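You operate a simulated robot arm through the tools that you are given. There is no shell and no other tool. Be economical: measure what you need, move in short steps, check, and stop when the job is done.

You run a simulated robot arm. Do the job below in one go: nothing can be reset, and whatever is moved stays where it is left.

Task
Clip the red carabiner on the holder ring and brush its grit off.
Fine: lock its sleeve; the brush goes back.

Only the result counts: the job must be done as asked and must still hold three seconds after the hand-in. Knocking over, shifting, dropping, spilling or breaking anything else fails it.

Robot
A 7-joint arm with a two-finger parallel gripper, fixed in place. Base frame: the origin is at the foot of the arm, x ahead of it, y to its left, z up; the work surface is at about z = 0.876. Units: m, degrees, N and s.
With the tool pointing down near the work surface it reaches from about 0.24 to 0.68 m from the base axis. Its first joint turns from -66.0 to 66.0 degrees. Payload 2.4 kg.
Tool frame: the origin (TCP) lies between the finger pads and is the grasp point; the fingertips stand 0.03 m ahead of it; z points along the fingers, y is the line along which they close. Largest opening 0.094 m; finger width 0.028, thickness 0.01; the body of the gripper, 0.05 by 0.096 m, starts 0.055 m behind the TCP.
Orientation is that of the tool frame in the base frame, as [roll, pitch, yaw] about the fixed x, y, z axes, in that order (R = Rz(yaw) Ry(pitch) Rx(roll)). With the fingers straight down and closing along the base's y, the tool's x points along the base's -x, its y along +y and its z along -z.

Tools
- The arm moves only by the tool play_rows. Its argument "steps" is a list that holds one entry, the list of rows, each a list of 7 numbers: the shift along the tool's x, y, z in m, then the turn, a rotation vector about the tool's x, y, z in degrees, then the opening, from 0 (shut) to 1 (fully open). In form: [[[dx, dy, dz, ax, ay, az, gripper], ...]]. A call has 1 to 12 rows; each row is the pose to reach, as a shift and turn from the pose commanded when the call began, along the tool's axes at that moment. Each row takes 0.2 s and may step no farther than 0.05 m and 8.6 degrees from the row before; otherwise, or with a gripper value out of range, the whole call is refused. A pose out of reach is approached as far as the arm can. The call stops where the force on the tool passes 70 N (or 10 N more than at its start, if that is more) or the arm is blocked; 0.2 s more then pass. The fingers move at their own pace (about 0.153 m/s each) and stop on an object; they squeeze with about 34 N. The grip force told is the motor's: it shows also when the fingers shut on nothing. Time passes only in rows, and 0.2 s behind the last, so rows that repeat a pose let the fingers close. The reply holds the time, the measured pose of the TCP, the force on the tool along the base axes, the opening and the grip force, in the units named above and with some noise.
- Cameras (640 x 400 px; columns grow to the right, rows downward): "scene" is fixed at [0.0445, 0.4843, 1.4254]; the picture's right is [-0.70, -0.71, 0.00], its down [-0.37, 0.37, -0.85] and it looks along [0.61, -0.60, -0.52] (base axes); focal length 250 px, centre (320, 200). "wrist" rides on the gripper at [0.076, 0.014, -0.102] in the tool frame; the picture's right is [-0.18, 0.98, 0.00], its down [-0.75, -0.14, -0.64] and it looks along [-0.63, -0.12, 0.77] (tool axes); focal length 243 px, centre (320, 200).
- grab_frame(camera): a new picture of that camera. It takes no simulated time.
- point_at(camera, pixels): for up to 12 pixels [column, row] of the newest picture of that camera ("zoom" is the newest enlarged one), the place [x, y, z] in the base frame of the surface seen there, good to about 0.003 m, but the place of the scene camera against the robot may be out by one fixed shift of up to 0.025 m in any direction. It takes no simulated time.
- close_up(camera, box): a new picture of the part [left, top, right, bottom] of that camera's present view, enlarged. It takes no simulated time.
- hand_in(): hands the job in; it is judged then, once.

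Keep the steps short. Do not move on a guess: measure, check each grasp and each placing, and mend mistakes. In all there are 80 turns and 38 pictures (those below and enlarged ones count). Leave the gripper open and the arm clear of the work at the hand-in unless told otherwise, and finish with a single line.

The tools are called after ">>>" by a JSON object that holds its "api" and its "payload". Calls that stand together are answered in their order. play_rows: Moves the arm, as the interface text tells. Its arguments: {"type":"object","properties":{"steps":{"type":"array","items":{"type":"array","items":{"type":"array","items":{"type":"number"}}}}},"required":["steps"]} The other tools are called the same way: grab_frame (camera) takes a picture; point_at (camera, pixels) gives the place of the surface under pixels of a picture; close_up (camera, box) takes an enlarged picture of a part of a camera's view; hand_in () hands the job in.

At the start:

```text
time: 0.0
ee_pos: [0.3385, -0.033, 1.2517]
orientation: [-179.9, 0.0, 180.0]
force: [0.2, 0.1, 0.3]
opening: 0.0939
gripper_force: 0.1
```

scene: 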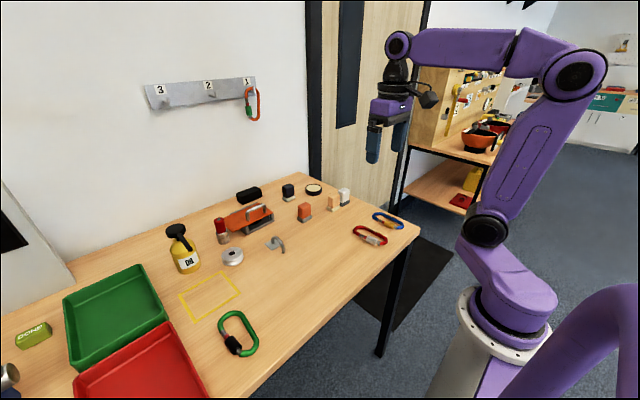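
wrist: 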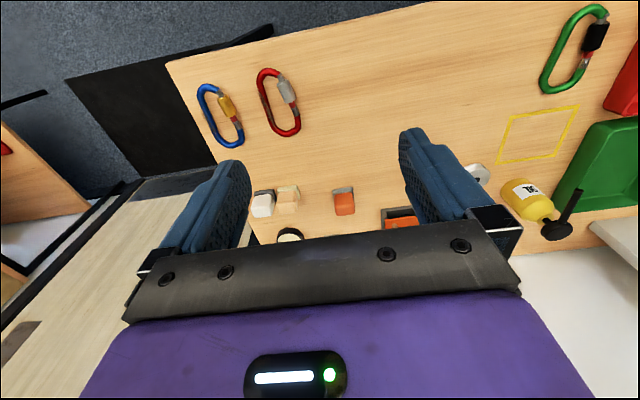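

I see the red carabiner near scene pixel (370,236), a hook/ring at (277,243), and several small items. I'll enlarge these parts to identify the holder ring and the brush.

>>> {"api": "close_up", "payload": {"camera": "scene", "box": [200, 170, 420, 308]}}

>>> {"api": "close_up", "payload": {"camera": "wrist", "box": [180, 50, 420, 200]}}

```text
2.90 times, centred on (310, 239) of scene
```

zoom: 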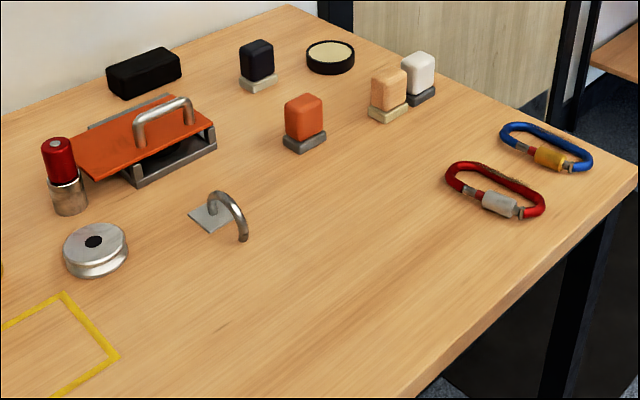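

```text
2.67 times, centred on (300, 125) of wrist
```

zoom: 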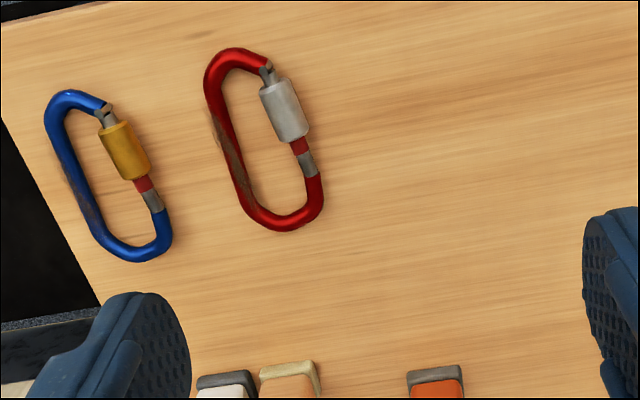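

Next I look closer at the small items and the ring fixture, and at the wall hooks.

>>> {"api": "close_up", "payload": {"camera": "scene", "box": [210, 175, 354, 265]}}

>>> {"api": "close_up", "payload": {"camera": "scene", "box": [140, 65, 268, 145]}}

>>> {"api": "close_up", "payload": {"camera": "scene", "box": [255, 225, 303, 255]}}

```text
4.44 times, centred on (282, 220) of scene
```

zoom: 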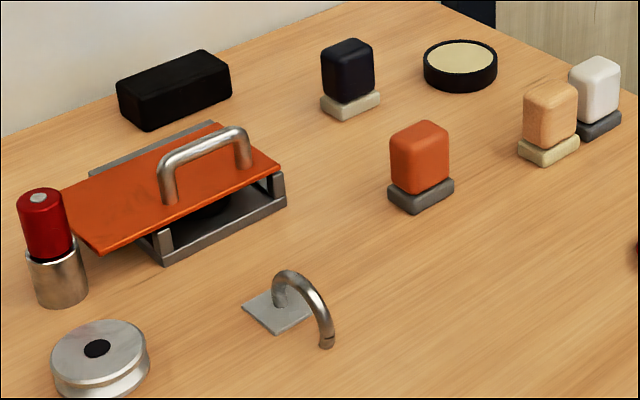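

```text
5.00 times, centred on (204, 105) of scene
```

zoom: 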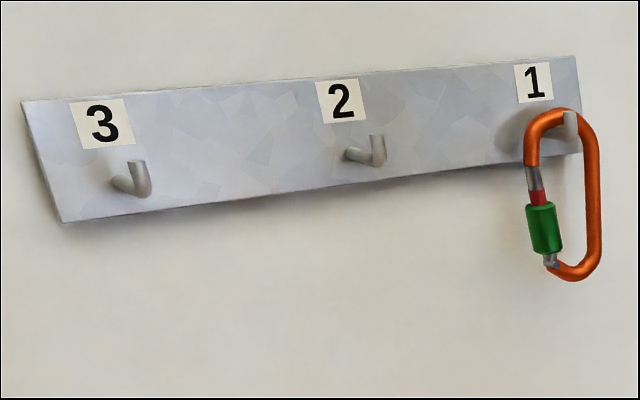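

```text
13.33 times, centred on (279, 240) of scene
```

zoom: 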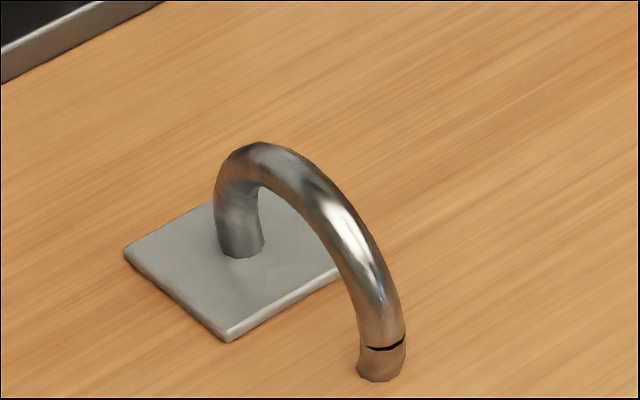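

Nothing is obviously labelled as a brush. I'll measure the places of all the items through both cameras, to find the scene offset too.

>>> {"api": "point_at", "payload": {"camera": "scene", "pixels": [[305, 206], [332, 201], [344, 194], [288, 190], [314, 188], [248, 194], [222, 226], [232, 252], [280, 236], [284, 253], [371, 240], [250, 215]]}}

>>> {"api": "point_at", "payload": {"camera": "wrist", "pixels": [[344, 190], [288, 190], [263, 195], [345, 205], [288, 91], [266, 101], [298, 127], [268, 72], [290, 135], [225, 105], [290, 235], [395, 222]]}}

```text
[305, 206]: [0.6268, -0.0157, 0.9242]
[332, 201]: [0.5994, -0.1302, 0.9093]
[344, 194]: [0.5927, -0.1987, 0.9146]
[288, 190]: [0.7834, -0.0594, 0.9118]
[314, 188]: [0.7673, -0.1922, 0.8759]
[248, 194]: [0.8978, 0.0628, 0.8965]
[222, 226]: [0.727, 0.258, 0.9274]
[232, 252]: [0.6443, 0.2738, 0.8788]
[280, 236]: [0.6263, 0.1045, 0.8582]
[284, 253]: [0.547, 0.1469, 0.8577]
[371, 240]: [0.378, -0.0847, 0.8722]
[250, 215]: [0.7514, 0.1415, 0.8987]
```

```text
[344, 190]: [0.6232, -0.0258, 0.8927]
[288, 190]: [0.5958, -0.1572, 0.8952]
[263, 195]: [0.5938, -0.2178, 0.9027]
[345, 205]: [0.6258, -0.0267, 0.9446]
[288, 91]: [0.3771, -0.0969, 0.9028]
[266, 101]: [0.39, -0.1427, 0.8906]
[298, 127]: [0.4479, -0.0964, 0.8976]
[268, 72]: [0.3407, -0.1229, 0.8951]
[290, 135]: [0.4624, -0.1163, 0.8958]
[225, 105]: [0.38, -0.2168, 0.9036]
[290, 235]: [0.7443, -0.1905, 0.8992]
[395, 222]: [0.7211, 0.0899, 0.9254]
```

The scene camera reads the table at 0.858, so it sits about 18 mm too low. I now move over the table to (0.45, -0.10, 1.00) and look at the blocks with the wrist camera.

>>> {"api": "play_rows", "payload": {"steps": [[[-0.016, -0.01, 0.036, 0, 0, 0, 1], [-0.031, -0.02, 0.071, 0, 0, 0, 1], [-0.047, -0.03, 0.107, 0, 0, 0, 1], [-0.063, -0.04, 0.143, 0, 0, 0, 1], [-0.079, -0.05, 0.179, 0, 0, 0, 1], [-0.094, -0.06, 0.214, 0, 0, 0, 1], [-0.11, -0.07, 0.25, 0, 0, 0, 1]]]}}

>>> {"api": "grab_frame", "payload": {"camera": "wrist"}}

```text
time: 1.6
ee_pos: [0.4467, -0.1013, 1.0012]
orientation: [-180.0, 0.0, -179.9]
force: [0.8, -0.5, 0.0]
opening: 0.0939
gripper_force: 0.0
```

```text
30 pictures are left
```

wrist: 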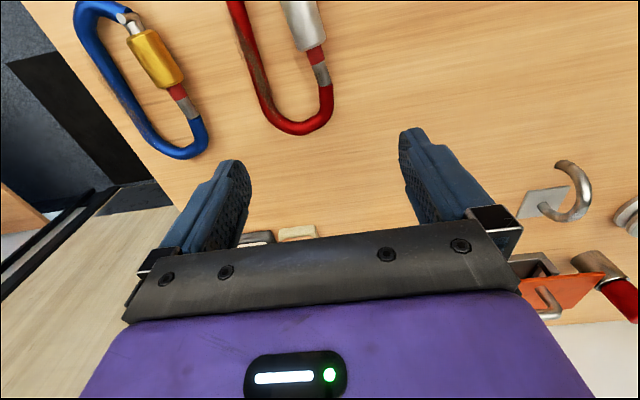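

The gripper hides the far part of the view. I move further ahead and up, to (0.60, -0.09, 1.06), so that the blocks come into the upper half of the picture.

>>> {"api": "play_rows", "payload": {"steps": [[[-0.038, 0.002, -0.015, 0, 0, 0, 1], [-0.075, 0.005, -0.03, 0, 0, 0, 1], [-0.113, 0.007, -0.045, 0, 0, 0, 1], [-0.153, 0.01, -0.06, 0, 0, 0, 1]]]}}

>>> {"api": "grab_frame", "payload": {"camera": "wrist"}}

```text
time: 2.6
ee_pos: [0.6009, -0.0895, 1.06]
orientation: [-180.0, -0.1, -179.9]
force: [0.1, -0.3, -0.4]
opening: 0.0943
gripper_force: 0.0
```

```text
29 pictures are left
```

wrist: 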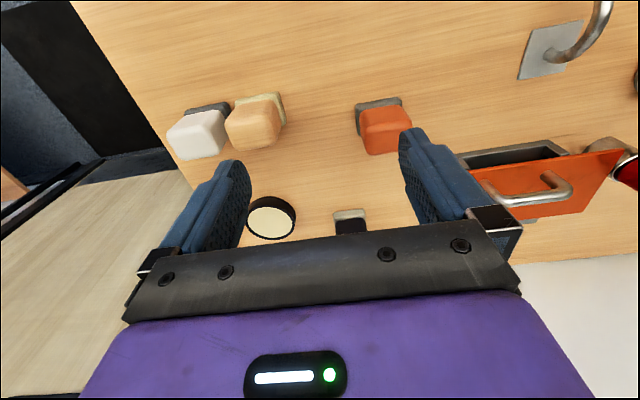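

>>> {"api": "close_up", "payload": {"camera": "wrist", "box": [150, 70, 430, 245]}}

>>> {"api": "close_up", "payload": {"camera": "scene", "box": [280, 170, 360, 220]}}

```text
2.29 times, centred on (290, 158) of wrist
```

zoom: 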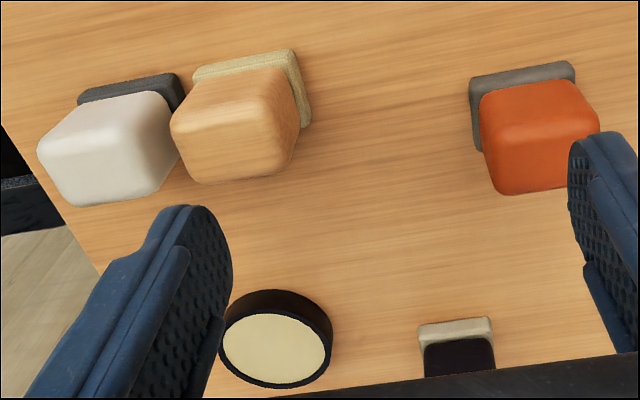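

```text
8.00 times, centred on (320, 195) of scene
```

zoom: 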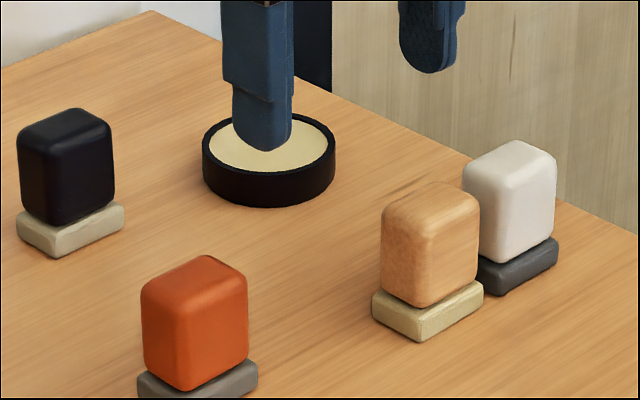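

The four blocks have different pads. I need to tell bristles from felt, foam or abrasive, so I enlarge the pads more.

>>> {"api": "close_up", "payload": {"camera": "scene", "box": [322, 190, 354, 210]}}

>>> {"api": "close_up", "payload": {"camera": "scene", "box": [280, 180, 328, 224]}}

```text
16.00 times, centred on (338, 200) of scene
```

zoom: 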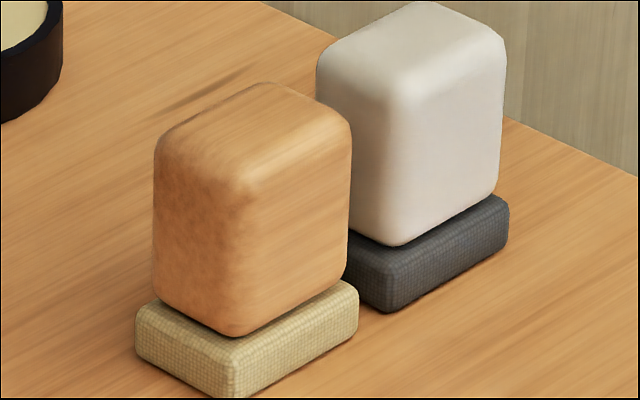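

```text
9.09 times, centred on (304, 202) of scene
```

zoom: 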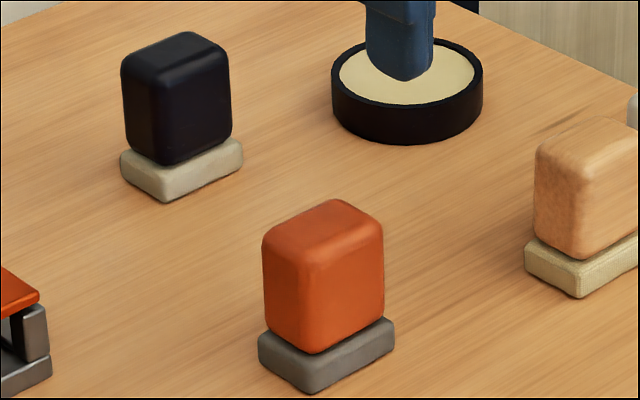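

The wood block's straw-coloured pad and the white block's dark pad both show a grid. I enlarge them further.

>>> {"api": "close_up", "payload": {"camera": "scene", "box": [327, 202, 343, 212]}}

>>> {"api": "close_up", "payload": {"camera": "scene", "box": [337, 198, 349, 206]}}

>>> {"api": "close_up", "payload": {"camera": "scene", "box": [297, 212, 313, 222]}}

```text
16.00 times, centred on (335, 207) of scene
```

zoom: 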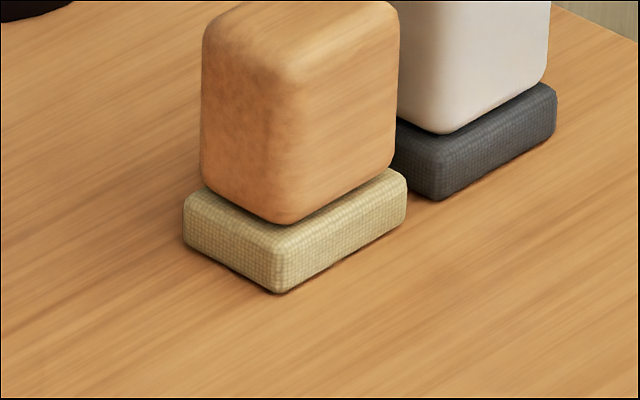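

```text
16.00 times, centred on (343, 202) of scene
```

zoom: 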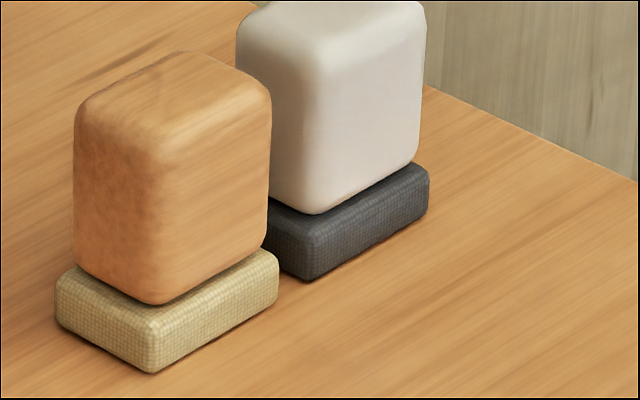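

```text
16.00 times, centred on (305, 217) of scene
```

zoom: 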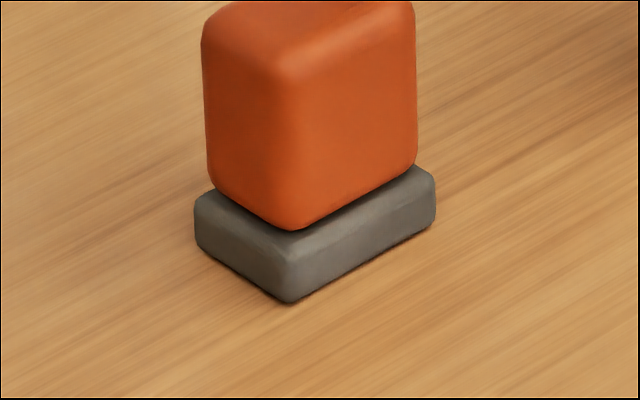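

The wood block with straw-coloured bristles looks like the brush, and I'll check its underside once it's lifted. Now I move to (0.57, 0.10, 1.00) to measure the holder ring.

>>> {"api": "play_rows", "payload": {"steps": [[[0.006, 0.038, 0.012, 0, 0, 0, 1], [0.012, 0.076, 0.024, 0, 0, 0, 1], [0.018, 0.114, 0.036, 0, 0, 0, 1], [0.024, 0.152, 0.048, 0, 0, 0, 1], [0.03, 0.19, 0.06, 0, 0, 0, 1]]]}}

>>> {"api": "close_up", "payload": {"camera": "wrist", "box": [240, 50, 400, 150]}}

```text
time: 3.8
ee_pos: [0.5689, 0.0976, 1.0002]
orientation: [-180.0, 0.0, 180.0]
force: [-0.3, 0.4, 1.2]
opening: 0.0941
gripper_force: 0.0
```

```text
4.00 times, centred on (320, 100) of wrist
```

zoom: 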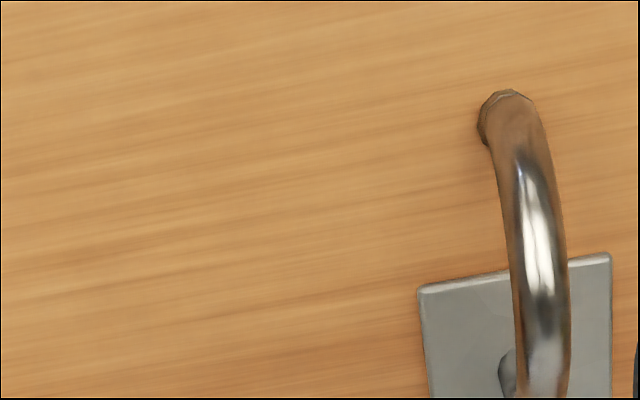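

The ring is an arch in a near x–z plane. Its foot is on the plate and its free end points toward the robot. I measure points along it.

>>> {"api": "point_at", "payload": {"camera": "zoom", "pixels": [[485, 125], [505, 97], [520, 125], [530, 180], [538, 230], [542, 280], [545, 330], [545, 380], [505, 370], [425, 290], [605, 260], [450, 100]]}}

>>> {"api": "grab_frame", "payload": {"camera": "wrist"}}

```text
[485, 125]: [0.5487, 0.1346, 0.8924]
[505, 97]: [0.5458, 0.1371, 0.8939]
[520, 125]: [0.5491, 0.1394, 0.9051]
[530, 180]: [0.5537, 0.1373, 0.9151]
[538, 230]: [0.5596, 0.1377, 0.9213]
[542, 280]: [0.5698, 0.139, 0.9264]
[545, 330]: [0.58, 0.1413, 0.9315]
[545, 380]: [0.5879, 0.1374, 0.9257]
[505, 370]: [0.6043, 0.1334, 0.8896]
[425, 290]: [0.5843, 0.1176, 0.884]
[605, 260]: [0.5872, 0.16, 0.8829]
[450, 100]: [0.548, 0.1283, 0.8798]
```

```text
20 pictures are left
```

wrist: 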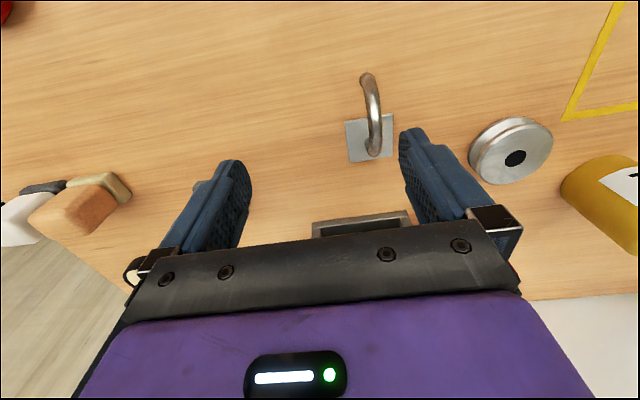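

The foot of the ring is near (0.606, 0.137), the top at z 0.931, and the free end hangs down near (0.548, 0.137, 0.89). I now move over the red carabiner to look at it, and view the free end from the scene camera once the arm is out of the way.

>>> {"api": "play_rows", "payload": {"steps": [[[0.026, -0.031, 0, 0, 0, 0, 1], [0.052, -0.062, 0, 0, 0, 0, 1], [0.078, -0.093, 0, 0, 0, 0, 1], [0.104, -0.124, 0, 0, 0, 0, 1], [0.13, -0.155, 0, 0, 0, 0, 1], [0.156, -0.186, 0, 0, 0, 0, 1], [0.18, -0.215, 0, 0, 0, 0, 1]]]}}

>>> {"api": "close_up", "payload": {"camera": "wrist", "box": [220, 40, 412, 160]}}

```text
time: 5.4
ee_pos: [0.3921, -0.116, 1.002]
orientation: [180.0, -0.1, -179.8]
force: [-0.4, 0.6, 0.2]
opening: 0.0938
gripper_force: 0.0
```

```text
3.33 times, centred on (316, 100) of wrist
```

zoom: 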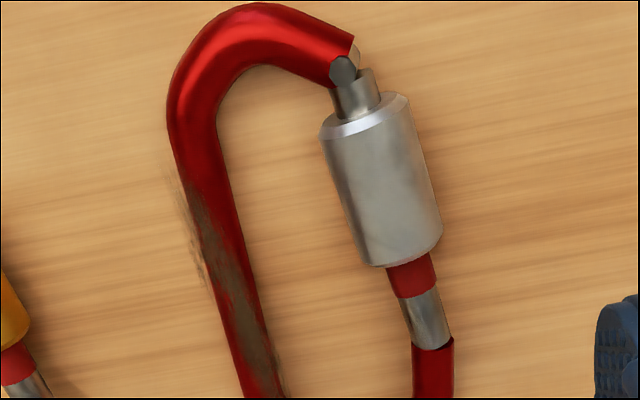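

The hinge pin is at the end nearest the robot and the gate tip is at (428,340). The sleeve sits back and shows the red band, so it's unlocked. Grit lies along the spine. I measure these points.

>>> {"api": "point_at", "payload": {"camera": "zoom", "pixels": [[250, 25], [195, 130], [225, 230], [260, 350], [345, 65], [360, 115], [380, 180], [400, 245], [412, 277], [425, 320], [432, 365], [300, 200]]}}

>>> {"api": "close_up", "payload": {"camera": "wrist", "box": [240, 100, 400, 200]}}

>>> {"api": "close_up", "payload": {"camera": "scene", "box": [255, 225, 303, 255]}}

```text
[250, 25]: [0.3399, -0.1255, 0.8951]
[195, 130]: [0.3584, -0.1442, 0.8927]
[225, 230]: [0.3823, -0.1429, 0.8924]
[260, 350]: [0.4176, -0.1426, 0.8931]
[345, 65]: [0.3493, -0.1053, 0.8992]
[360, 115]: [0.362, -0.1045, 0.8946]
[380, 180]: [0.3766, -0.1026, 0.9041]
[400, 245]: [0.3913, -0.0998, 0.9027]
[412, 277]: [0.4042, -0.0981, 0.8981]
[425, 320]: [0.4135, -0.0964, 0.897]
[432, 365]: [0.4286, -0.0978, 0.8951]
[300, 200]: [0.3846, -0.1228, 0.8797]
```

```text
4.00 times, centred on (320, 150) of wrist
```

zoom: 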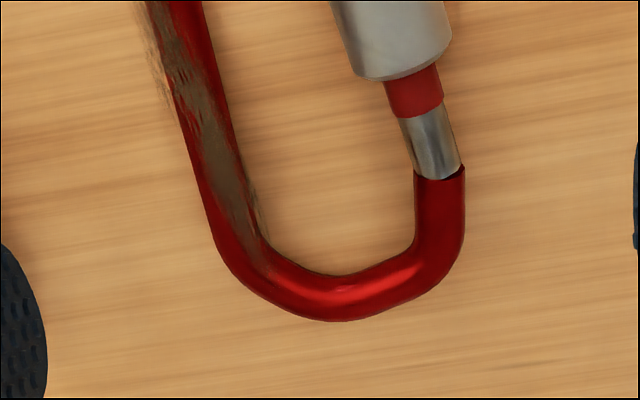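

```text
13.33 times, centred on (279, 240) of scene
```

zoom: 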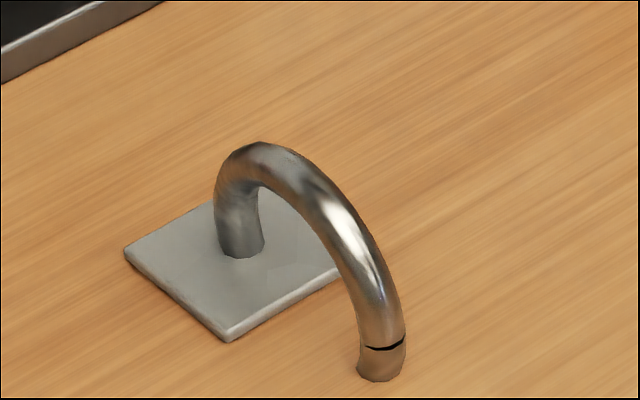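

I measure the free end's underside and the table below it from the scene zoom.

>>> {"api": "point_at", "payload": {"camera": "zoom", "pixels": [[380, 378], [378, 370], [385, 345], [380, 320], [360, 372], [401, 365], [378, 385], [240, 245], [260, 150], [230, 335], [130, 250], [340, 268]]}}

>>> {"api": "point_at", "payload": {"camera": "wrist", "pixels": [[330, 177], [305, 165], [345, 165], [352, 140], [349, 120], [285, 120]]}}

```text
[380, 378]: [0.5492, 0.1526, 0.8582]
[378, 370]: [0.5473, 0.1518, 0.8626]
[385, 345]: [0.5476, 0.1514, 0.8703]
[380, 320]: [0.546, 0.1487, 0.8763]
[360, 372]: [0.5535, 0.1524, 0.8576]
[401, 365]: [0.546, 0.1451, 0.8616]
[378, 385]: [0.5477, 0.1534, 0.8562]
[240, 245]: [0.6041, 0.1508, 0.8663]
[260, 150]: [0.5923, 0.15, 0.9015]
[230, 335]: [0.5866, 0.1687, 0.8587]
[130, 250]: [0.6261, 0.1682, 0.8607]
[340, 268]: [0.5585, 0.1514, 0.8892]
```

```text
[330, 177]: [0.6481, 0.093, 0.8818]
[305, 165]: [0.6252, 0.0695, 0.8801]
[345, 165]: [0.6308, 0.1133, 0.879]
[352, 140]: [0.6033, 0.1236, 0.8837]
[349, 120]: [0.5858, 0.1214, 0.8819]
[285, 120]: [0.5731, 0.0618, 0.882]
```

The free end reaches down to about the table, so the carabiner has to go on through its gate. The spine is near y = -0.143 with its top at about z 0.89. My plan is to grip the spine near the hinge, turn it so the gate faces +x, and press the gate tip on the ring's near leg. I first go above the spine with a narrow opening that fits between spine and sleeve.

>>> {"api": "play_rows", "payload": {"steps": [[[0.005, -0.009, 0.02, 0, 0, 0, 0.25], [0.01, -0.018, 0.04, 0, 0, 0, 0.25], [0.016, -0.0265, 0.06, 0, 0, 0, 0.25], [0.016, -0.0265, 0.06, 0, 0, 0, 0.25]]]}}

>>> {"api": "grab_frame", "payload": {"camera": "wrist"}}

```text
time: 6.4
ee_pos: [0.3749, -0.1426, 0.9373]
orientation: [-179.9, 0.0, 179.9]
force: [-0.5, -0.5, -0.4]
opening: 0.0235
gripper_force: 0.0
```

```text
16 pictures are left
```

wrist: 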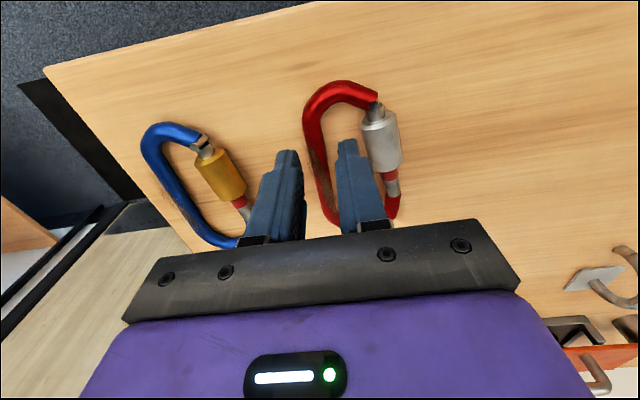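

The fingers straddle the spine, with the right one between spine and sleeve. I go down 28 mm and then close.

>>> {"api": "play_rows", "payload": {"steps": [[[0, 0, 0.01, 0, 0, 0, 0.25], [0, 0, 0.02, 0, 0, 0, 0.25], [0, 0, 0.028, 0, 0, 0, 0.25], [0, 0, 0.028, 0, 0, 0, 0.25], [0, 0, 0.028, 0, 0, 0, 0], [0, 0, 0.028, 0, 0, 0, 0], [0, 0, 0.028, 0, 0, 0, 0]]]}}

>>> {"api": "grab_frame", "payload": {"camera": "wrist"}}

```text
time: 8.0
ee_pos: [0.3753, -0.144, 0.9105]
orientation: [180.0, 0.1, -179.9]
force: [0.9, 0.4, 0.1]
opening: 0.0111
gripper_force: 23.3
```

```text
15 pictures are left
```

wrist: 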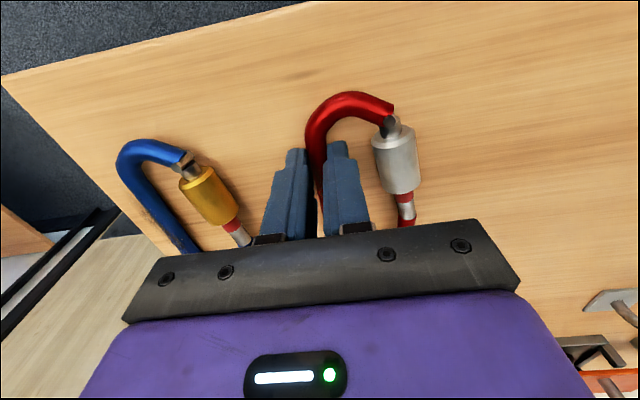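

Gripped: the opening is 11 mm, which is the spine. I lift 10 cm and carry it towards the ring, turning it so the gate faces +x.

>>> {"api": "play_rows", "payload": {"steps": [[[0, 0, -0.035, 0, 0, 0, 0], [0, 0, -0.07, 0, 0, 0, 0], [0, 0, -0.1, 0, 0, 0, 0], [-0.0075, 0.0345, -0.1, 0, 0, 8.2, 0], [-0.015, 0.069, -0.1, 0, 0, 16.4, 0], [-0.0225, 0.1035, -0.1, 0, 0, 24.6, 0], [-0.03, 0.138, -0.1, 0, 0, 32.8, 0], [-0.0375, 0.1725, -0.1, 0, 0, 41, 0], [-0.045, 0.207, -0.1, 0, 0, 49.2, 0], [-0.0525, 0.2415, -0.1, 0, 0, 57.4, 0], [-0.06, 0.276, -0.1, 0, 0, 65.6, 0], [-0.0675, 0.3105, -0.1, 0, 0, 73.8, 0]]]}}

```text
time: 10.6
ee_pos: [0.4443, 0.169, 1.0129]
orientation: [-179.9, -0.1, 106.2]
force: [-0.2, 0.2, -0.4]
opening: 0.0116
gripper_force: 23.6
```

Held. I finish the last 16.2° and take a wrist picture to measure the gate relative to the gripper.

>>> {"api": "play_rows", "payload": {"steps": [[[0, 0, 0, 0, 0, 8.1, 0], [0, 0, 0, 0, 0, 16.2, 0], [0, 0, 0, 0, 0, 16.2, 0]]]}}

>>> {"api": "grab_frame", "payload": {"camera": "wrist"}}

>>> {"api": "close_up", "payload": {"camera": "scene", "box": [225, 170, 353, 250]}}

```text
time: 11.4
ee_pos: [0.4438, 0.1694, 1.0134]
orientation: [-180.0, 0.0, 90.0]
force: [1.2, 0.1, -1.1]
opening: 0.0114
gripper_force: 24.3
```

```text
14 pictures are left
```

wrist: 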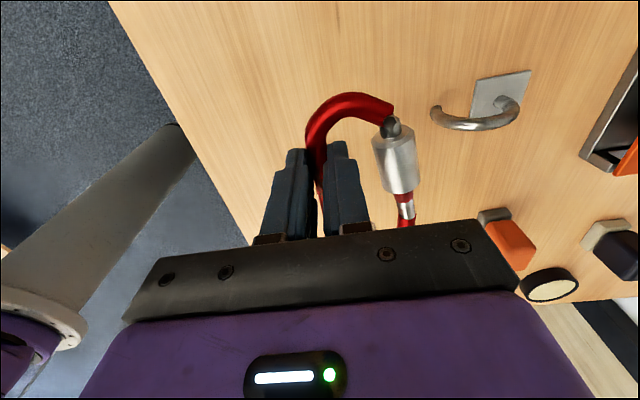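

```text
5.00 times, centred on (289, 210) of scene
```

zoom: 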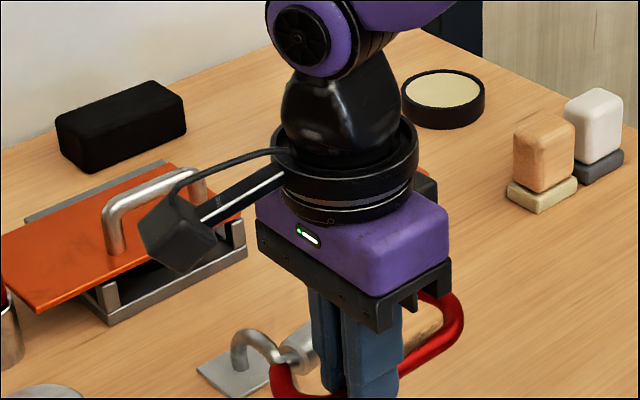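

I measure the carabiner in the hand and the ring from this wrist view.

>>> {"api": "point_at", "payload": {"camera": "wrist", "pixels": [[352, 102], [390, 128], [395, 165], [405, 197], [406, 212], [407, 222], [318, 135], [434, 111], [440, 120], [470, 124], [510, 105], [497, 118]]}}

```text
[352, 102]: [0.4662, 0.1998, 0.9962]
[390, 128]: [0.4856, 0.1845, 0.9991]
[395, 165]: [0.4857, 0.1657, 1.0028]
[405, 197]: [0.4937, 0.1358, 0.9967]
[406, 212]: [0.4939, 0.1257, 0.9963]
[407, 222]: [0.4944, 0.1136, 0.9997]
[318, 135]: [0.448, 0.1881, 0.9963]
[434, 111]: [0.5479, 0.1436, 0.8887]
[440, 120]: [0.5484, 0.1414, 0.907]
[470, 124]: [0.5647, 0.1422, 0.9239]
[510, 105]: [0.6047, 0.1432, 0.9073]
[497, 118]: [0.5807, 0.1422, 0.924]
```

The gate lies 0.050 m ahead of the TCP in x with its tip about 0.048 m toward -y. The ring leg is at about (0.552, 0.138). I lower to z 0.9185 with the gate still 2.5 cm short of the leg.

>>> {"api": "play_rows", "payload": {"steps": [[[0.0046, 0.01, 0.03, 0, 0, 0, 0], [0.0046, 0.021, 0.06, 0, 0, 0, 0], [0.0046, 0.021, 0.085, 0, 0, 0, 0], [0.0046, 0.021, 0.095, 0, 0, 0, 0], [0.0046, 0.021, 0.095, 0, 0, 0, 0]]]}}

>>> {"api": "grab_frame", "payload": {"camera": "wrist"}}

```text
time: 12.6
ee_pos: [0.4636, 0.172, 0.917]
orientation: [179.9, -0.1, 89.9]
force: [0.5, -0.7, -0.4]
opening: 0.0114
gripper_force: 24.3
```

```text
12 pictures are left
```

wrist: 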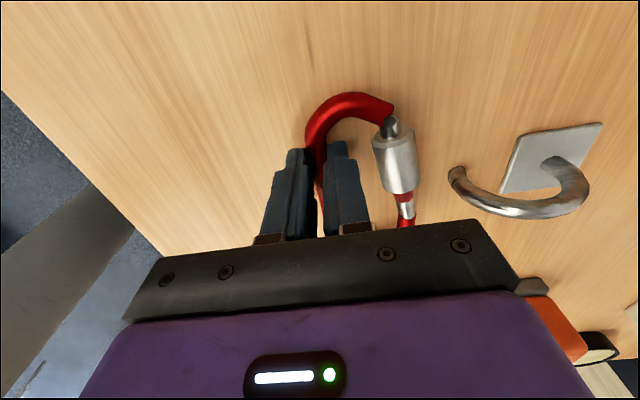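

I check the leg against the gate tip in this view.

>>> {"api": "point_at", "payload": {"camera": "wrist", "pixels": [[456, 172], [452, 182], [462, 192], [400, 165], [405, 197], [406, 210], [407, 216], [408, 222], [575, 195], [555, 165]]}}

```text
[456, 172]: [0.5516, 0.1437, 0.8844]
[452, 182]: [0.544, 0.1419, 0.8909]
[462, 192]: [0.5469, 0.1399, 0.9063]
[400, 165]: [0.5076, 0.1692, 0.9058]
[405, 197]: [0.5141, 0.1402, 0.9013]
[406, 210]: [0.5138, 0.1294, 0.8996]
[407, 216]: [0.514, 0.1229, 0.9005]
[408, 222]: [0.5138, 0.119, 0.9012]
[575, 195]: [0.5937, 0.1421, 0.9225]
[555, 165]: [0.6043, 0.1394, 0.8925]
```

The leg is 16 mm from the tip and I want about 10 mm, so I shift +6 mm in y. Then I push slowly in +x to open the gate.

>>> {"api": "play_rows", "payload": {"steps": [[[0.006, 0.01, 0, 0, 0, 0, 0], [0.006, 0.02, 0, 0, 0, 0, 0], [0.006, 0.025, 0, 0, 0, 0, 0], [0.006, 0.03, 0, 0, 0, 0, 0], [0.006, 0.035, 0, 0, 0, 0, 0], [0.006, 0.04, 0, 0, 0, 0, 0]]]}}

>>> {"api": "grab_frame", "payload": {"camera": "wrist"}}

```text
time: 14.0
ee_pos: [0.5037, 0.1774, 0.9183]
orientation: [-179.9, 0.0, 90.0]
force: [-0.6, 0.6, -0.2]
opening: 0.0111
gripper_force: 24.0
```

```text
11 pictures are left
```

wrist: 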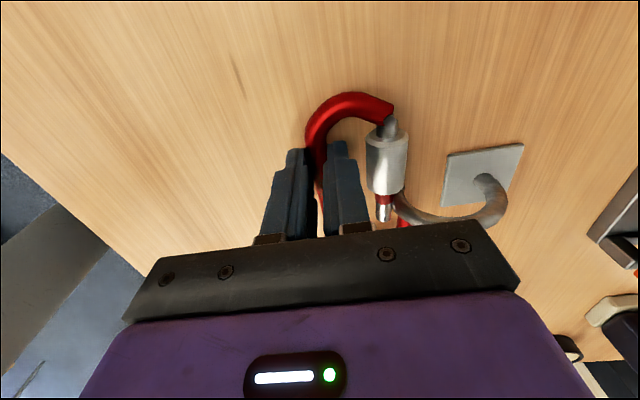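

The gate swings in and the leg is in the opening (390,200), with force still low. I push 13 mm more in +x, then shift +y so the leg slides past the gate tip into the nose bow.

>>> {"api": "play_rows", "payload": {"steps": [[[0, 0.005, 0, 0, 0, 0, 0], [0, 0.01, 0, 0, 0, 0, 0], [0, 0.014, 0, 0, 0, 0, 0], [0.006, 0.014, 0, 0, 0, 0, 0], [0.012, 0.014, 0, 0, 0, 0, 0], [0.018, 0.014, 0, 0, 0, 0, 0], [0.022, 0.014, 0, 0, 0, 0, 0], [0.022, 0.014, 0, 0, 0, 0, 0]]]}}

>>> {"api": "grab_frame", "payload": {"camera": "wrist"}}

```text
time: 15.8
ee_pos: [0.5185, 0.1999, 0.9183]
orientation: [180.0, -0.1, 90.1]
force: [0.2, -0.2, -0.5]
opening: 0.0113
gripper_force: 24.3
```

```text
10 pictures are left
```

wrist: 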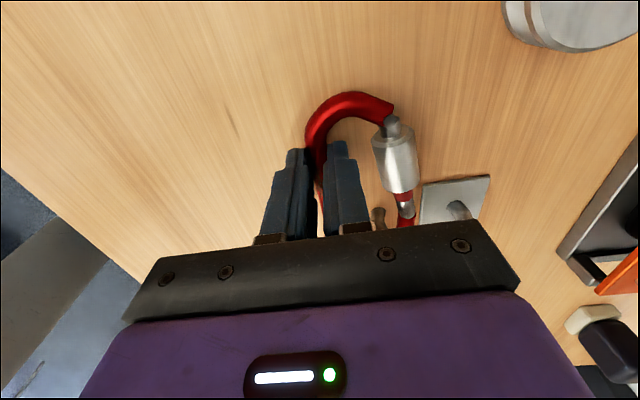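

The gate has closed behind the leg, which now shows inside the loop at (378,215). To lock the sleeve I must pull it towards the nose (-y), so I slide the carabiner until the leg sits near the hinge bow, then lower it to the table.

>>> {"api": "play_rows", "payload": {"steps": [[[0, 0.006, 0, 0, 0, 0, 0], [-0.014, 0.006, 0, 0, 0, 0, 0], [-0.028, 0.006, 0, 0, 0, 0, 0], [-0.042, 0.006, 0, 0, 0, 0, 0], [-0.056, 0.006, 0, 0, 0, 0, 0], [-0.07, 0.006, 0, 0, 0, 0, 0], [-0.07, 0.006, 0.004, 0, 0, 0, 0], [-0.07, 0.006, 0.007, 0, 0, 0, 0], [-0.07, 0.006, 0.007, 0, 0, 0, 0]]]}}

>>> {"api": "grab_frame", "payload": {"camera": "wrist"}}

```text
time: 17.8
ee_pos: [0.5202, 0.139, 0.9124]
orientation: [-179.8, -0.1, 90.9]
force: [-27.3, 32.2, 14.9]
opening: 0.0201
gripper_force: 24.4
```

```text
9 pictures are left
```

wrist: 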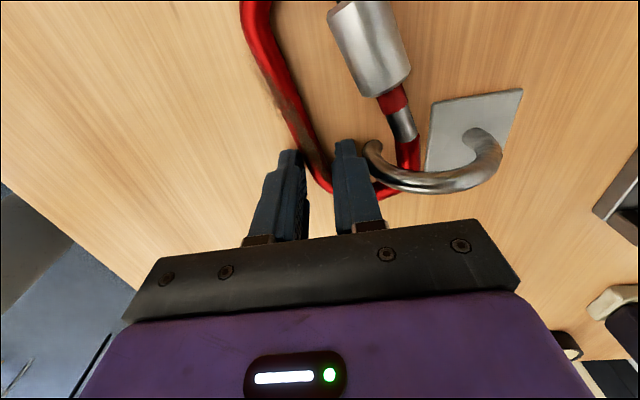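

The grip slipped: the ring now holds the carabiner near its nose bow and it didn't travel (opening 20 mm, side forces about 30 N). It's still clipped. I relieve the push by backing +y, open slightly, and go straight up.

>>> {"api": "play_rows", "payload": {"steps": [[[0.006, 0, 0, 0, 0, 0, 0.2], [0.015, 0, 0, 0, 0, 0, 0.24], [0.015, 0, 0, 0, 0, 0, 0.27], [0.015, 0, -0.02, 0, 0, 0, 0.27], [0.015, 0, -0.05, 0, 0, 0, 0.27], [0.015, 0, -0.09, 0, 0, 0, 0.27]]]}}

>>> {"api": "grab_frame", "payload": {"camera": "wrist"}}

```text
time: 19.2
ee_pos: [0.5242, 0.1444, 0.9995]
orientation: [179.9, -0.1, 90.0]
force: [0.5, 0.2, -1.4]
opening: 0.0254
gripper_force: 0.0
```

```text
8 pictures are left
```

wrist: 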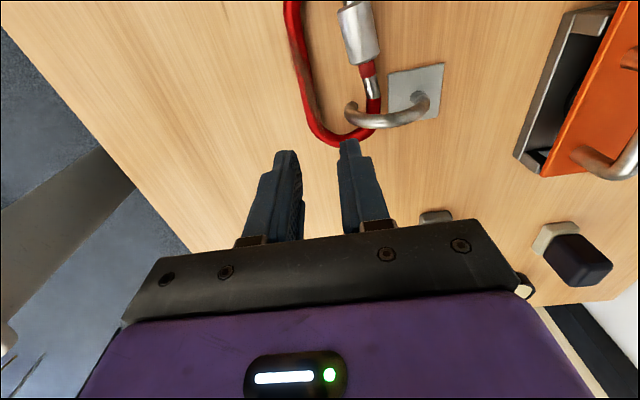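

Clipped and free. I measure the sleeve, gate tip, spine and bow in this view.

>>> {"api": "point_at", "payload": {"camera": "wrist", "pixels": [[355, 12], [362, 35], [366, 58], [369, 70], [374, 88], [374, 105], [355, 135], [292, 10], [300, 50], [306, 85], [318, 125], [349, 108]]}}

```text
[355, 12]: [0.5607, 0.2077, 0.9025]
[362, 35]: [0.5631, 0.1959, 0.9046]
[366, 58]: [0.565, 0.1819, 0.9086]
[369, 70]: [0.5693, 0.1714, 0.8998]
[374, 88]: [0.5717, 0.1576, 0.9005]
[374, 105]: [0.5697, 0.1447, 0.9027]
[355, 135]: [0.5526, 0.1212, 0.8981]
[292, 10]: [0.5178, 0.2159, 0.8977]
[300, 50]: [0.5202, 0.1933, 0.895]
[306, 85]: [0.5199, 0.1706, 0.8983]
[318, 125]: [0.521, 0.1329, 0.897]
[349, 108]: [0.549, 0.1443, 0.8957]
```

The sleeve centre is near (0.5615, 0.195), its axis tilted about 11.5° from y. I turn by that amount, come down with a 34 mm opening on either side of the sleeve, and close on it.

>>> {"api": "play_rows", "payload": {"steps": [[[0.017, 0.012, 0, 0, 0, -4, 0.36], [0.034, 0.025, 0, 0, 0, -8, 0.36], [0.0506, 0.0373, 0, 0, 0, -11.5, 0.36], [0.0506, 0.0373, 0.03, 0, 0, -11.5, 0.36], [0.0506, 0.0373, 0.06, 0, 0, -11.5, 0.36], [0.0506, 0.0373, 0.08, 0, 0, -11.5, 0.36], [0.0506, 0.0373, 0.0885, 0, 0, -11.5, 0.36], [0.0506, 0.0373, 0.0885, 0, 0, -11.5, 0.36], [0.0506, 0.0373, 0.0885, 0, 0, -11.5, 0], [0.0506, 0.0373, 0.0885, 0, 0, -11.5, 0], [0.0506, 0.0373, 0.0885, 0, 0, -11.5, 0]]]}}

```text
time: 21.6
ee_pos: [0.562, 0.1952, 0.9106]
orientation: [180.0, 0.0, 101.5]
force: [2.7, -2.2, -1.0]
opening: 0.0176
gripper_force: 24.3
```

The fingers hold the sleeve at 17.6 mm. I now slide it toward the nose (tool -x) in small steps and watch the force.

>>> {"api": "play_rows", "payload": {"steps": [[[-0.004, 0, 0, 0, 0, 0, 0], [-0.008, 0, 0, 0, 0, 0, 0], [-0.012, 0, 0, 0, 0, 0, 0], [-0.012, 0, 0, 0, 0, 0, 0]]]}}

>>> {"api": "grab_frame", "payload": {"camera": "wrist"}}

```text
time: 22.6
ee_pos: [0.563, 0.1876, 0.9119]
orientation: [179.9, -0.2, 101.7]
force: [0.6, 21.2, -0.6]
opening: 0.0216
gripper_force: 24.1
```

```text
7 pictures are left
```

wrist: 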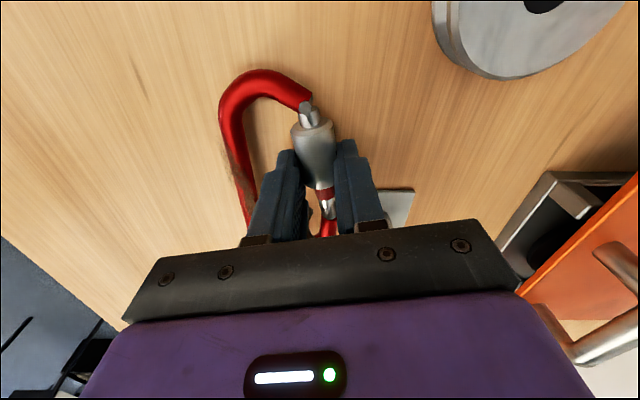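

The fingers slid to a 21.6 mm opening and met about 21 N. I check whether the sleeve moved by measuring its edges.

>>> {"api": "point_at", "payload": {"camera": "wrist", "pixels": [[306, 108], [311, 122], [312, 130], [317, 160], [321, 183], [325, 192], [327, 207], [329, 216], [255, 90], [232, 130], [330, 230]]}}

>>> {"api": "close_up", "payload": {"camera": "wrist", "box": [270, 90, 366, 150]}}

```text
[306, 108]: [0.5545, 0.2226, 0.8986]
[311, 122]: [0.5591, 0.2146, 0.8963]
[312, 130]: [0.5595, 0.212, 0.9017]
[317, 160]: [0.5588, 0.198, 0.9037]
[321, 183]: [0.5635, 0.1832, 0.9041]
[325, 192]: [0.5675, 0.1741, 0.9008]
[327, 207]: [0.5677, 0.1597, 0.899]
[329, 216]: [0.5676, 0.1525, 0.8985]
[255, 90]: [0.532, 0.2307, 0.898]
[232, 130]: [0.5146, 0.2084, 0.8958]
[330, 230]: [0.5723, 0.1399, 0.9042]
```

```text
6.67 times, centred on (318, 120) of wrist
```

zoom: 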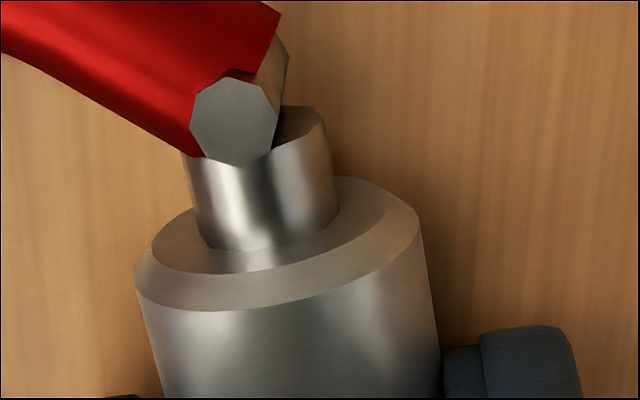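

The sleeve hasn't slid (edges still at y 0.214 and 0.180), so it's a screw sleeve. I'll twist it about its axis with tilting strokes. First I regrip slightly higher, at the sleeve centre, with the gripper tilted +24° about tool x.

>>> {"api": "play_rows", "payload": {"steps": [[[0, 0, 0, 0, 0, 0, 0.3], [0.006, 0, -0.006, 0, 0, 0, 0.3], [0.0125, 0, -0.006, 0, 0, 0, 0.3], [0.0125, 0.00376, -0.00574, 8, 0, 0, 0.29], [0.0125, 0.00744, -0.00495, 16, 0, 0, 0.28], [0.0125, 0.01098, -0.00367, 24, 0, 0, 0.28], [0.0125, 0.01098, -0.00367, 24, 0, 0, 0.28], [0.0125, 0.01098, -0.00367, 24, 0, 0, 0], [0.0125, 0.01098, -0.00367, 24, 0, 0, 0]]]}}

```text
time: 24.6
ee_pos: [0.5716, 0.1979, 0.9159]
orientation: [-156.0, 0.0, 101.6]
force: [2.0, 3.6, 16.3]
opening: 0.0217
gripper_force: 24.1
```

Gripped at 21.7 mm, the full sleeve diameter. Now I twist back through 48° about the sleeve axis, in the right-hand thread direction toward the nose.

>>> {"api": "play_rows", "payload": {"steps": [[[0, -0.00376, 0.00026, -8, 0, 0, 0], [0, -0.00744, 0.00105, -16, 0, 0, 0], [0, -0.01098, 0.00233, -24, 0, 0, 0], [0, -0.01431, 0.0041, -32, 0, 0, 0], [0, -0.01736, 0.00632, -40, 0, 0, 0], [0, -0.02006, 0.00893, -48, 0, 0, 0], [0, -0.02006, 0.00893, -48, 0, 0, 0]]]}}

>>> {"api": "grab_frame", "payload": {"camera": "wrist"}}

```text
time: 26.2
ee_pos: [0.5509, 0.1925, 0.9157]
orientation: [156.0, 0.0, 101.4]
force: [1.0, -7.8, 8.2]
opening: 0.0217
gripper_force: 23.6
```

```text
5 pictures are left
```

wrist: 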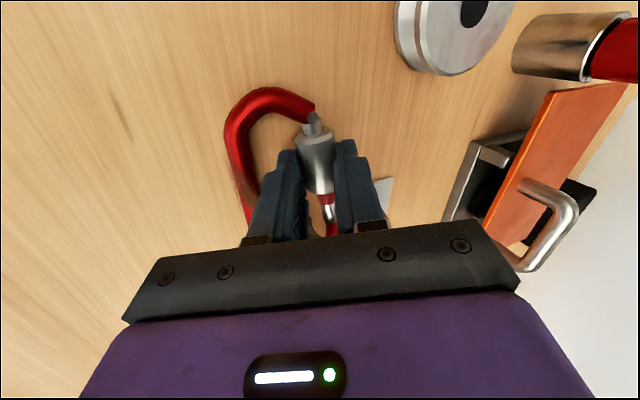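

The stroke went through with low force. I measure whether the sleeve advanced toward the nose.

>>> {"api": "point_at", "payload": {"camera": "wrist", "pixels": [[312, 118], [314, 128], [316, 138], [320, 165], [322, 180], [323, 190], [324, 193], [326, 200], [327, 206], [329, 215], [331, 222]]}}

```text
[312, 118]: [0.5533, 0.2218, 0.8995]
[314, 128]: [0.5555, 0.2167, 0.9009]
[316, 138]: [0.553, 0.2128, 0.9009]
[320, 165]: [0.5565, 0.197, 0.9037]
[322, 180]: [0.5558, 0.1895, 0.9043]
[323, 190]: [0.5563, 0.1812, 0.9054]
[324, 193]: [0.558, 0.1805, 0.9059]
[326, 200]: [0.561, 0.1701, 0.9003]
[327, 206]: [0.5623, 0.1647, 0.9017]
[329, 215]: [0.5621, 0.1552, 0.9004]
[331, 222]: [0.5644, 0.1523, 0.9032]
```

The advance is at most 1–2 mm, so it needs more turning. I reopen slightly, swing back to +24° and regrip for the next stroke.

>>> {"api": "play_rows", "payload": {"steps": [[[0, 0, 0, 0, 0, 0, 0.28], [0, 0.00376, 0.00026, 8, 0, 0, 0.28], [0, 0.00744, 0.00105, 16, 0, 0, 0.28], [0, 0.01098, 0.00233, 24, 0, 0, 0.28], [0, 0.01431, 0.0041, 32, 0, 0, 0.28], [0, 0.01736, 0.00632, 40, 0, 0, 0.28], [0, 0.02006, 0.00893, 48, 0, 0, 0.28], [0, 0.02006, 0.00893, 48, 0, 0, 0], [0, 0.02006, 0.00893, 48, 0, 0, 0]]]}}

>>> {"api": "play_rows", "payload": {"steps": [[[0, -0.00376, 0.00026, -8, 0, 0, 0], [0, -0.00744, 0.00105, -16, 0, 0, 0], [0, -0.01098, 0.00233, -24, 0, 0, 0], [0, -0.01431, 0.0041, -32, 0, 0, 0], [0, -0.01736, 0.00632, -40, 0, 0, 0], [0, -0.02006, 0.00893, -48, 0, 0, 0], [0, -0.02006, 0.00893, -48, 0, 0, 0]]]}}

>>> {"api": "play_rows", "payload": {"steps": [[[0, 0, 0, 0, 0, 0, 0.28], [0, 0.00376, 0.00026, 8, 0, 0, 0.28], [0, 0.00744, 0.00105, 16, 0, 0, 0.28], [0, 0.01098, 0.00233, 24, 0, 0, 0.28], [0, 0.01431, 0.0041, 32, 0, 0, 0.28], [0, 0.01736, 0.00632, 40, 0, 0, 0.28], [0, 0.02006, 0.00893, 48, 0, 0, 0.28], [0, 0.02006, 0.00893, 48, 0, 0, 0], [0, 0.02006, 0.00893, 48, 0, 0, 0]]]}}

>>> {"api": "play_rows", "payload": {"steps": [[[0, -0.00376, 0.00026, -8, 0, 0, 0], [0, -0.00744, 0.00105, -16, 0, 0, 0], [0, -0.01098, 0.00233, -24, 0, 0, 0], [0, -0.01431, 0.0041, -32, 0, 0, 0], [0, -0.01736, 0.00632, -40, 0, 0, 0], [0, -0.02006, 0.00893, -48, 0, 0, 0], [0, -0.02006, 0.00893, -48, 0, 0, 0]]]}}

>>> {"api": "grab_frame", "payload": {"camera": "wrist"}}

```text
time: 28.2
ee_pos: [0.5717, 0.1981, 0.9157]
orientation: [-155.9, -0.1, 101.5]
force: [-0.1, 1.5, 4.4]
opening: 0.0216
gripper_force: 24.1
```

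```text
time: 29.8
ee_pos: [0.55, 0.1937, 0.9171]
orientation: [156.0, 0.0, 101.4]
force: [1.7, -7.3, 5.4]
opening: 0.0212
gripper_force: 24.1
```

```text
time: 31.8
ee_pos: [0.5708, 0.1977, 0.916]
orientation: [-156.0, 0.0, 101.4]
force: [1.7, 0.4, 13.4]
opening: 0.0218
gripper_force: 24.4
```

```text
time: 33.4
ee_pos: [0.5502, 0.1926, 0.9174]
orientation: [156.0, 0.0, 101.4]
force: [0.0, -6.5, 9.2]
opening: 0.0216
gripper_force: 23.9
```

```text
4 pictures are left
```

wrist: 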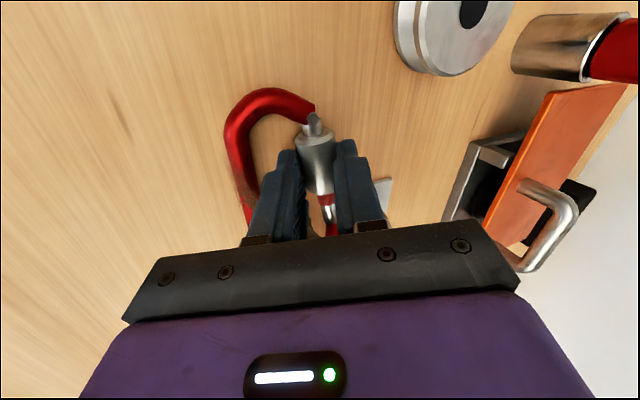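

The picture looks almost the same. I sample finely along the sleeve's front edge to detect any advance.

>>> {"api": "point_at", "payload": {"camera": "wrist", "pixels": [[312, 118], [313, 124], [314, 128], [316, 138], [323, 188], [323, 190], [324, 192], [324, 194], [325, 196], [325, 198], [326, 200], [327, 206]]}}

```text
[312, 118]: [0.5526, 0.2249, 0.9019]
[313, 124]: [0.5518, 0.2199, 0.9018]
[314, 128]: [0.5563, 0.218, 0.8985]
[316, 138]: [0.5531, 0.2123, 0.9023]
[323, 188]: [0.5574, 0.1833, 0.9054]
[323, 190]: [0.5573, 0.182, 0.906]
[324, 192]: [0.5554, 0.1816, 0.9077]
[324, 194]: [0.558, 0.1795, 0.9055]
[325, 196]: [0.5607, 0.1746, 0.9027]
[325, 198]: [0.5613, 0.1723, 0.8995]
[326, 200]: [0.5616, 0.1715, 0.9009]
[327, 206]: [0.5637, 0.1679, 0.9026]
```

No advance after 144°, and a straight pull of 21 N didn't slide it either, so the thread likely runs the other way. I reverse and twist +48° from here, then repeat strokes.

>>> {"api": "play_rows", "payload": {"steps": [[[0, 0.00376, 0.00026, 8, 0, 0, 0], [0, 0.00744, 0.00105, 16, 0, 0, 0], [0, 0.01098, 0.00233, 24, 0, 0, 0], [0, 0.01431, 0.0041, 32, 0, 0, 0], [0, 0.01736, 0.00632, 40, 0, 0, 0], [0, 0.02006, 0.00893, 48, 0, 0, 0], [0, 0.02006, 0.00893, 48, 0, 0, 0]]]}}

>>> {"api": "play_rows", "payload": {"steps": [[[0, 0, 0, 0, 0, 0, 0.28], [0, -0.00376, 0.00026, -8, 0, 0, 0.28], [0, -0.00744, 0.00105, -16, 0, 0, 0.28], [0, -0.01098, 0.00233, -24, 0, 0, 0.28], [0, -0.01431, 0.0041, -32, 0, 0, 0.28], [0, -0.01736, 0.00632, -40, 0, 0, 0.28], [0, -0.02006, 0.00893, -48, 0, 0, 0.28], [0, -0.02006, 0.00893, -48, 0, 0, 0], [0, -0.02006, 0.00893, -48, 0, 0, 0]]]}}

>>> {"api": "play_rows", "payload": {"steps": [[[0, 0.00376, 0.00026, 8, 0, 0, 0], [0, 0.00744, 0.00105, 16, 0, 0, 0], [0, 0.01098, 0.00233, 24, 0, 0, 0], [0, 0.01431, 0.0041, 32, 0, 0, 0], [0, 0.01736, 0.00632, 40, 0, 0, 0], [0, 0.02006, 0.00893, 48, 0, 0, 0], [0, 0.02006, 0.00893, 48, 0, 0, 0]]]}}

>>> {"api": "close_up", "payload": {"camera": "wrist", "box": [270, 90, 398, 250]}}

```text
time: 35.0
ee_pos: [0.5711, 0.1971, 0.9166]
orientation: [-155.7, 0.0, 101.4]
force: [-12.0, -8.4, 9.8]
opening: 0.0216
gripper_force: 24.3
```

```text
time: 37.0
ee_pos: [0.5506, 0.1925, 0.9172]
orientation: [155.8, 0.1, 101.5]
force: [10.3, -5.4, 2.4]
opening: 0.0211
gripper_force: 24.1
```

```text
time: 38.6
ee_pos: [0.572, 0.1989, 0.9156]
orientation: [-155.8, 0.0, 101.6]
force: [-0.2, -1.2, -1.0]
opening: 0.0187
gripper_force: 23.9
```

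```text
2.50 times, centred on (334, 170) of wrist
```

zoom: 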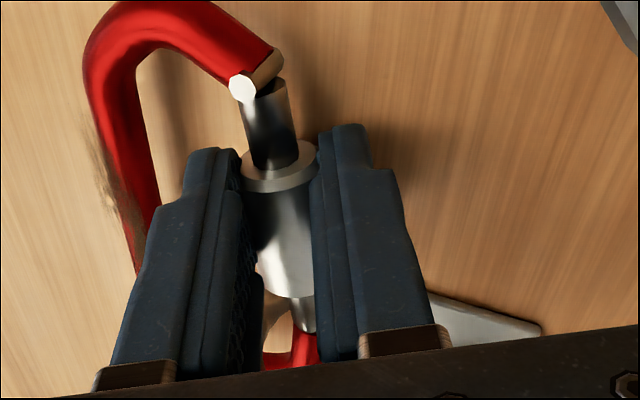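

It worked: the sleeve has advanced, the red band is covered and a long barrel shows behind it. A little grey remains before the nose at (305,315). I measure how far it has to go.

>>> {"api": "point_at", "payload": {"camera": "zoom", "pixels": [[265, 110], [272, 160], [278, 182], [280, 230], [285, 270], [290, 290], [300, 305], [305, 320], [308, 332], [306, 345]]}}

```text
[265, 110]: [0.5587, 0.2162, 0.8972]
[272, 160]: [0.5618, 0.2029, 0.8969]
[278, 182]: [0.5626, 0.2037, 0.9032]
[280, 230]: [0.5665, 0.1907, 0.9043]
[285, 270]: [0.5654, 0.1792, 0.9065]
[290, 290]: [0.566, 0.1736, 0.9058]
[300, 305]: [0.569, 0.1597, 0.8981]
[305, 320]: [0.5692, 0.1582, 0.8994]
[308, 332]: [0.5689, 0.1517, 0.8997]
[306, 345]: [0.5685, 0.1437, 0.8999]
```

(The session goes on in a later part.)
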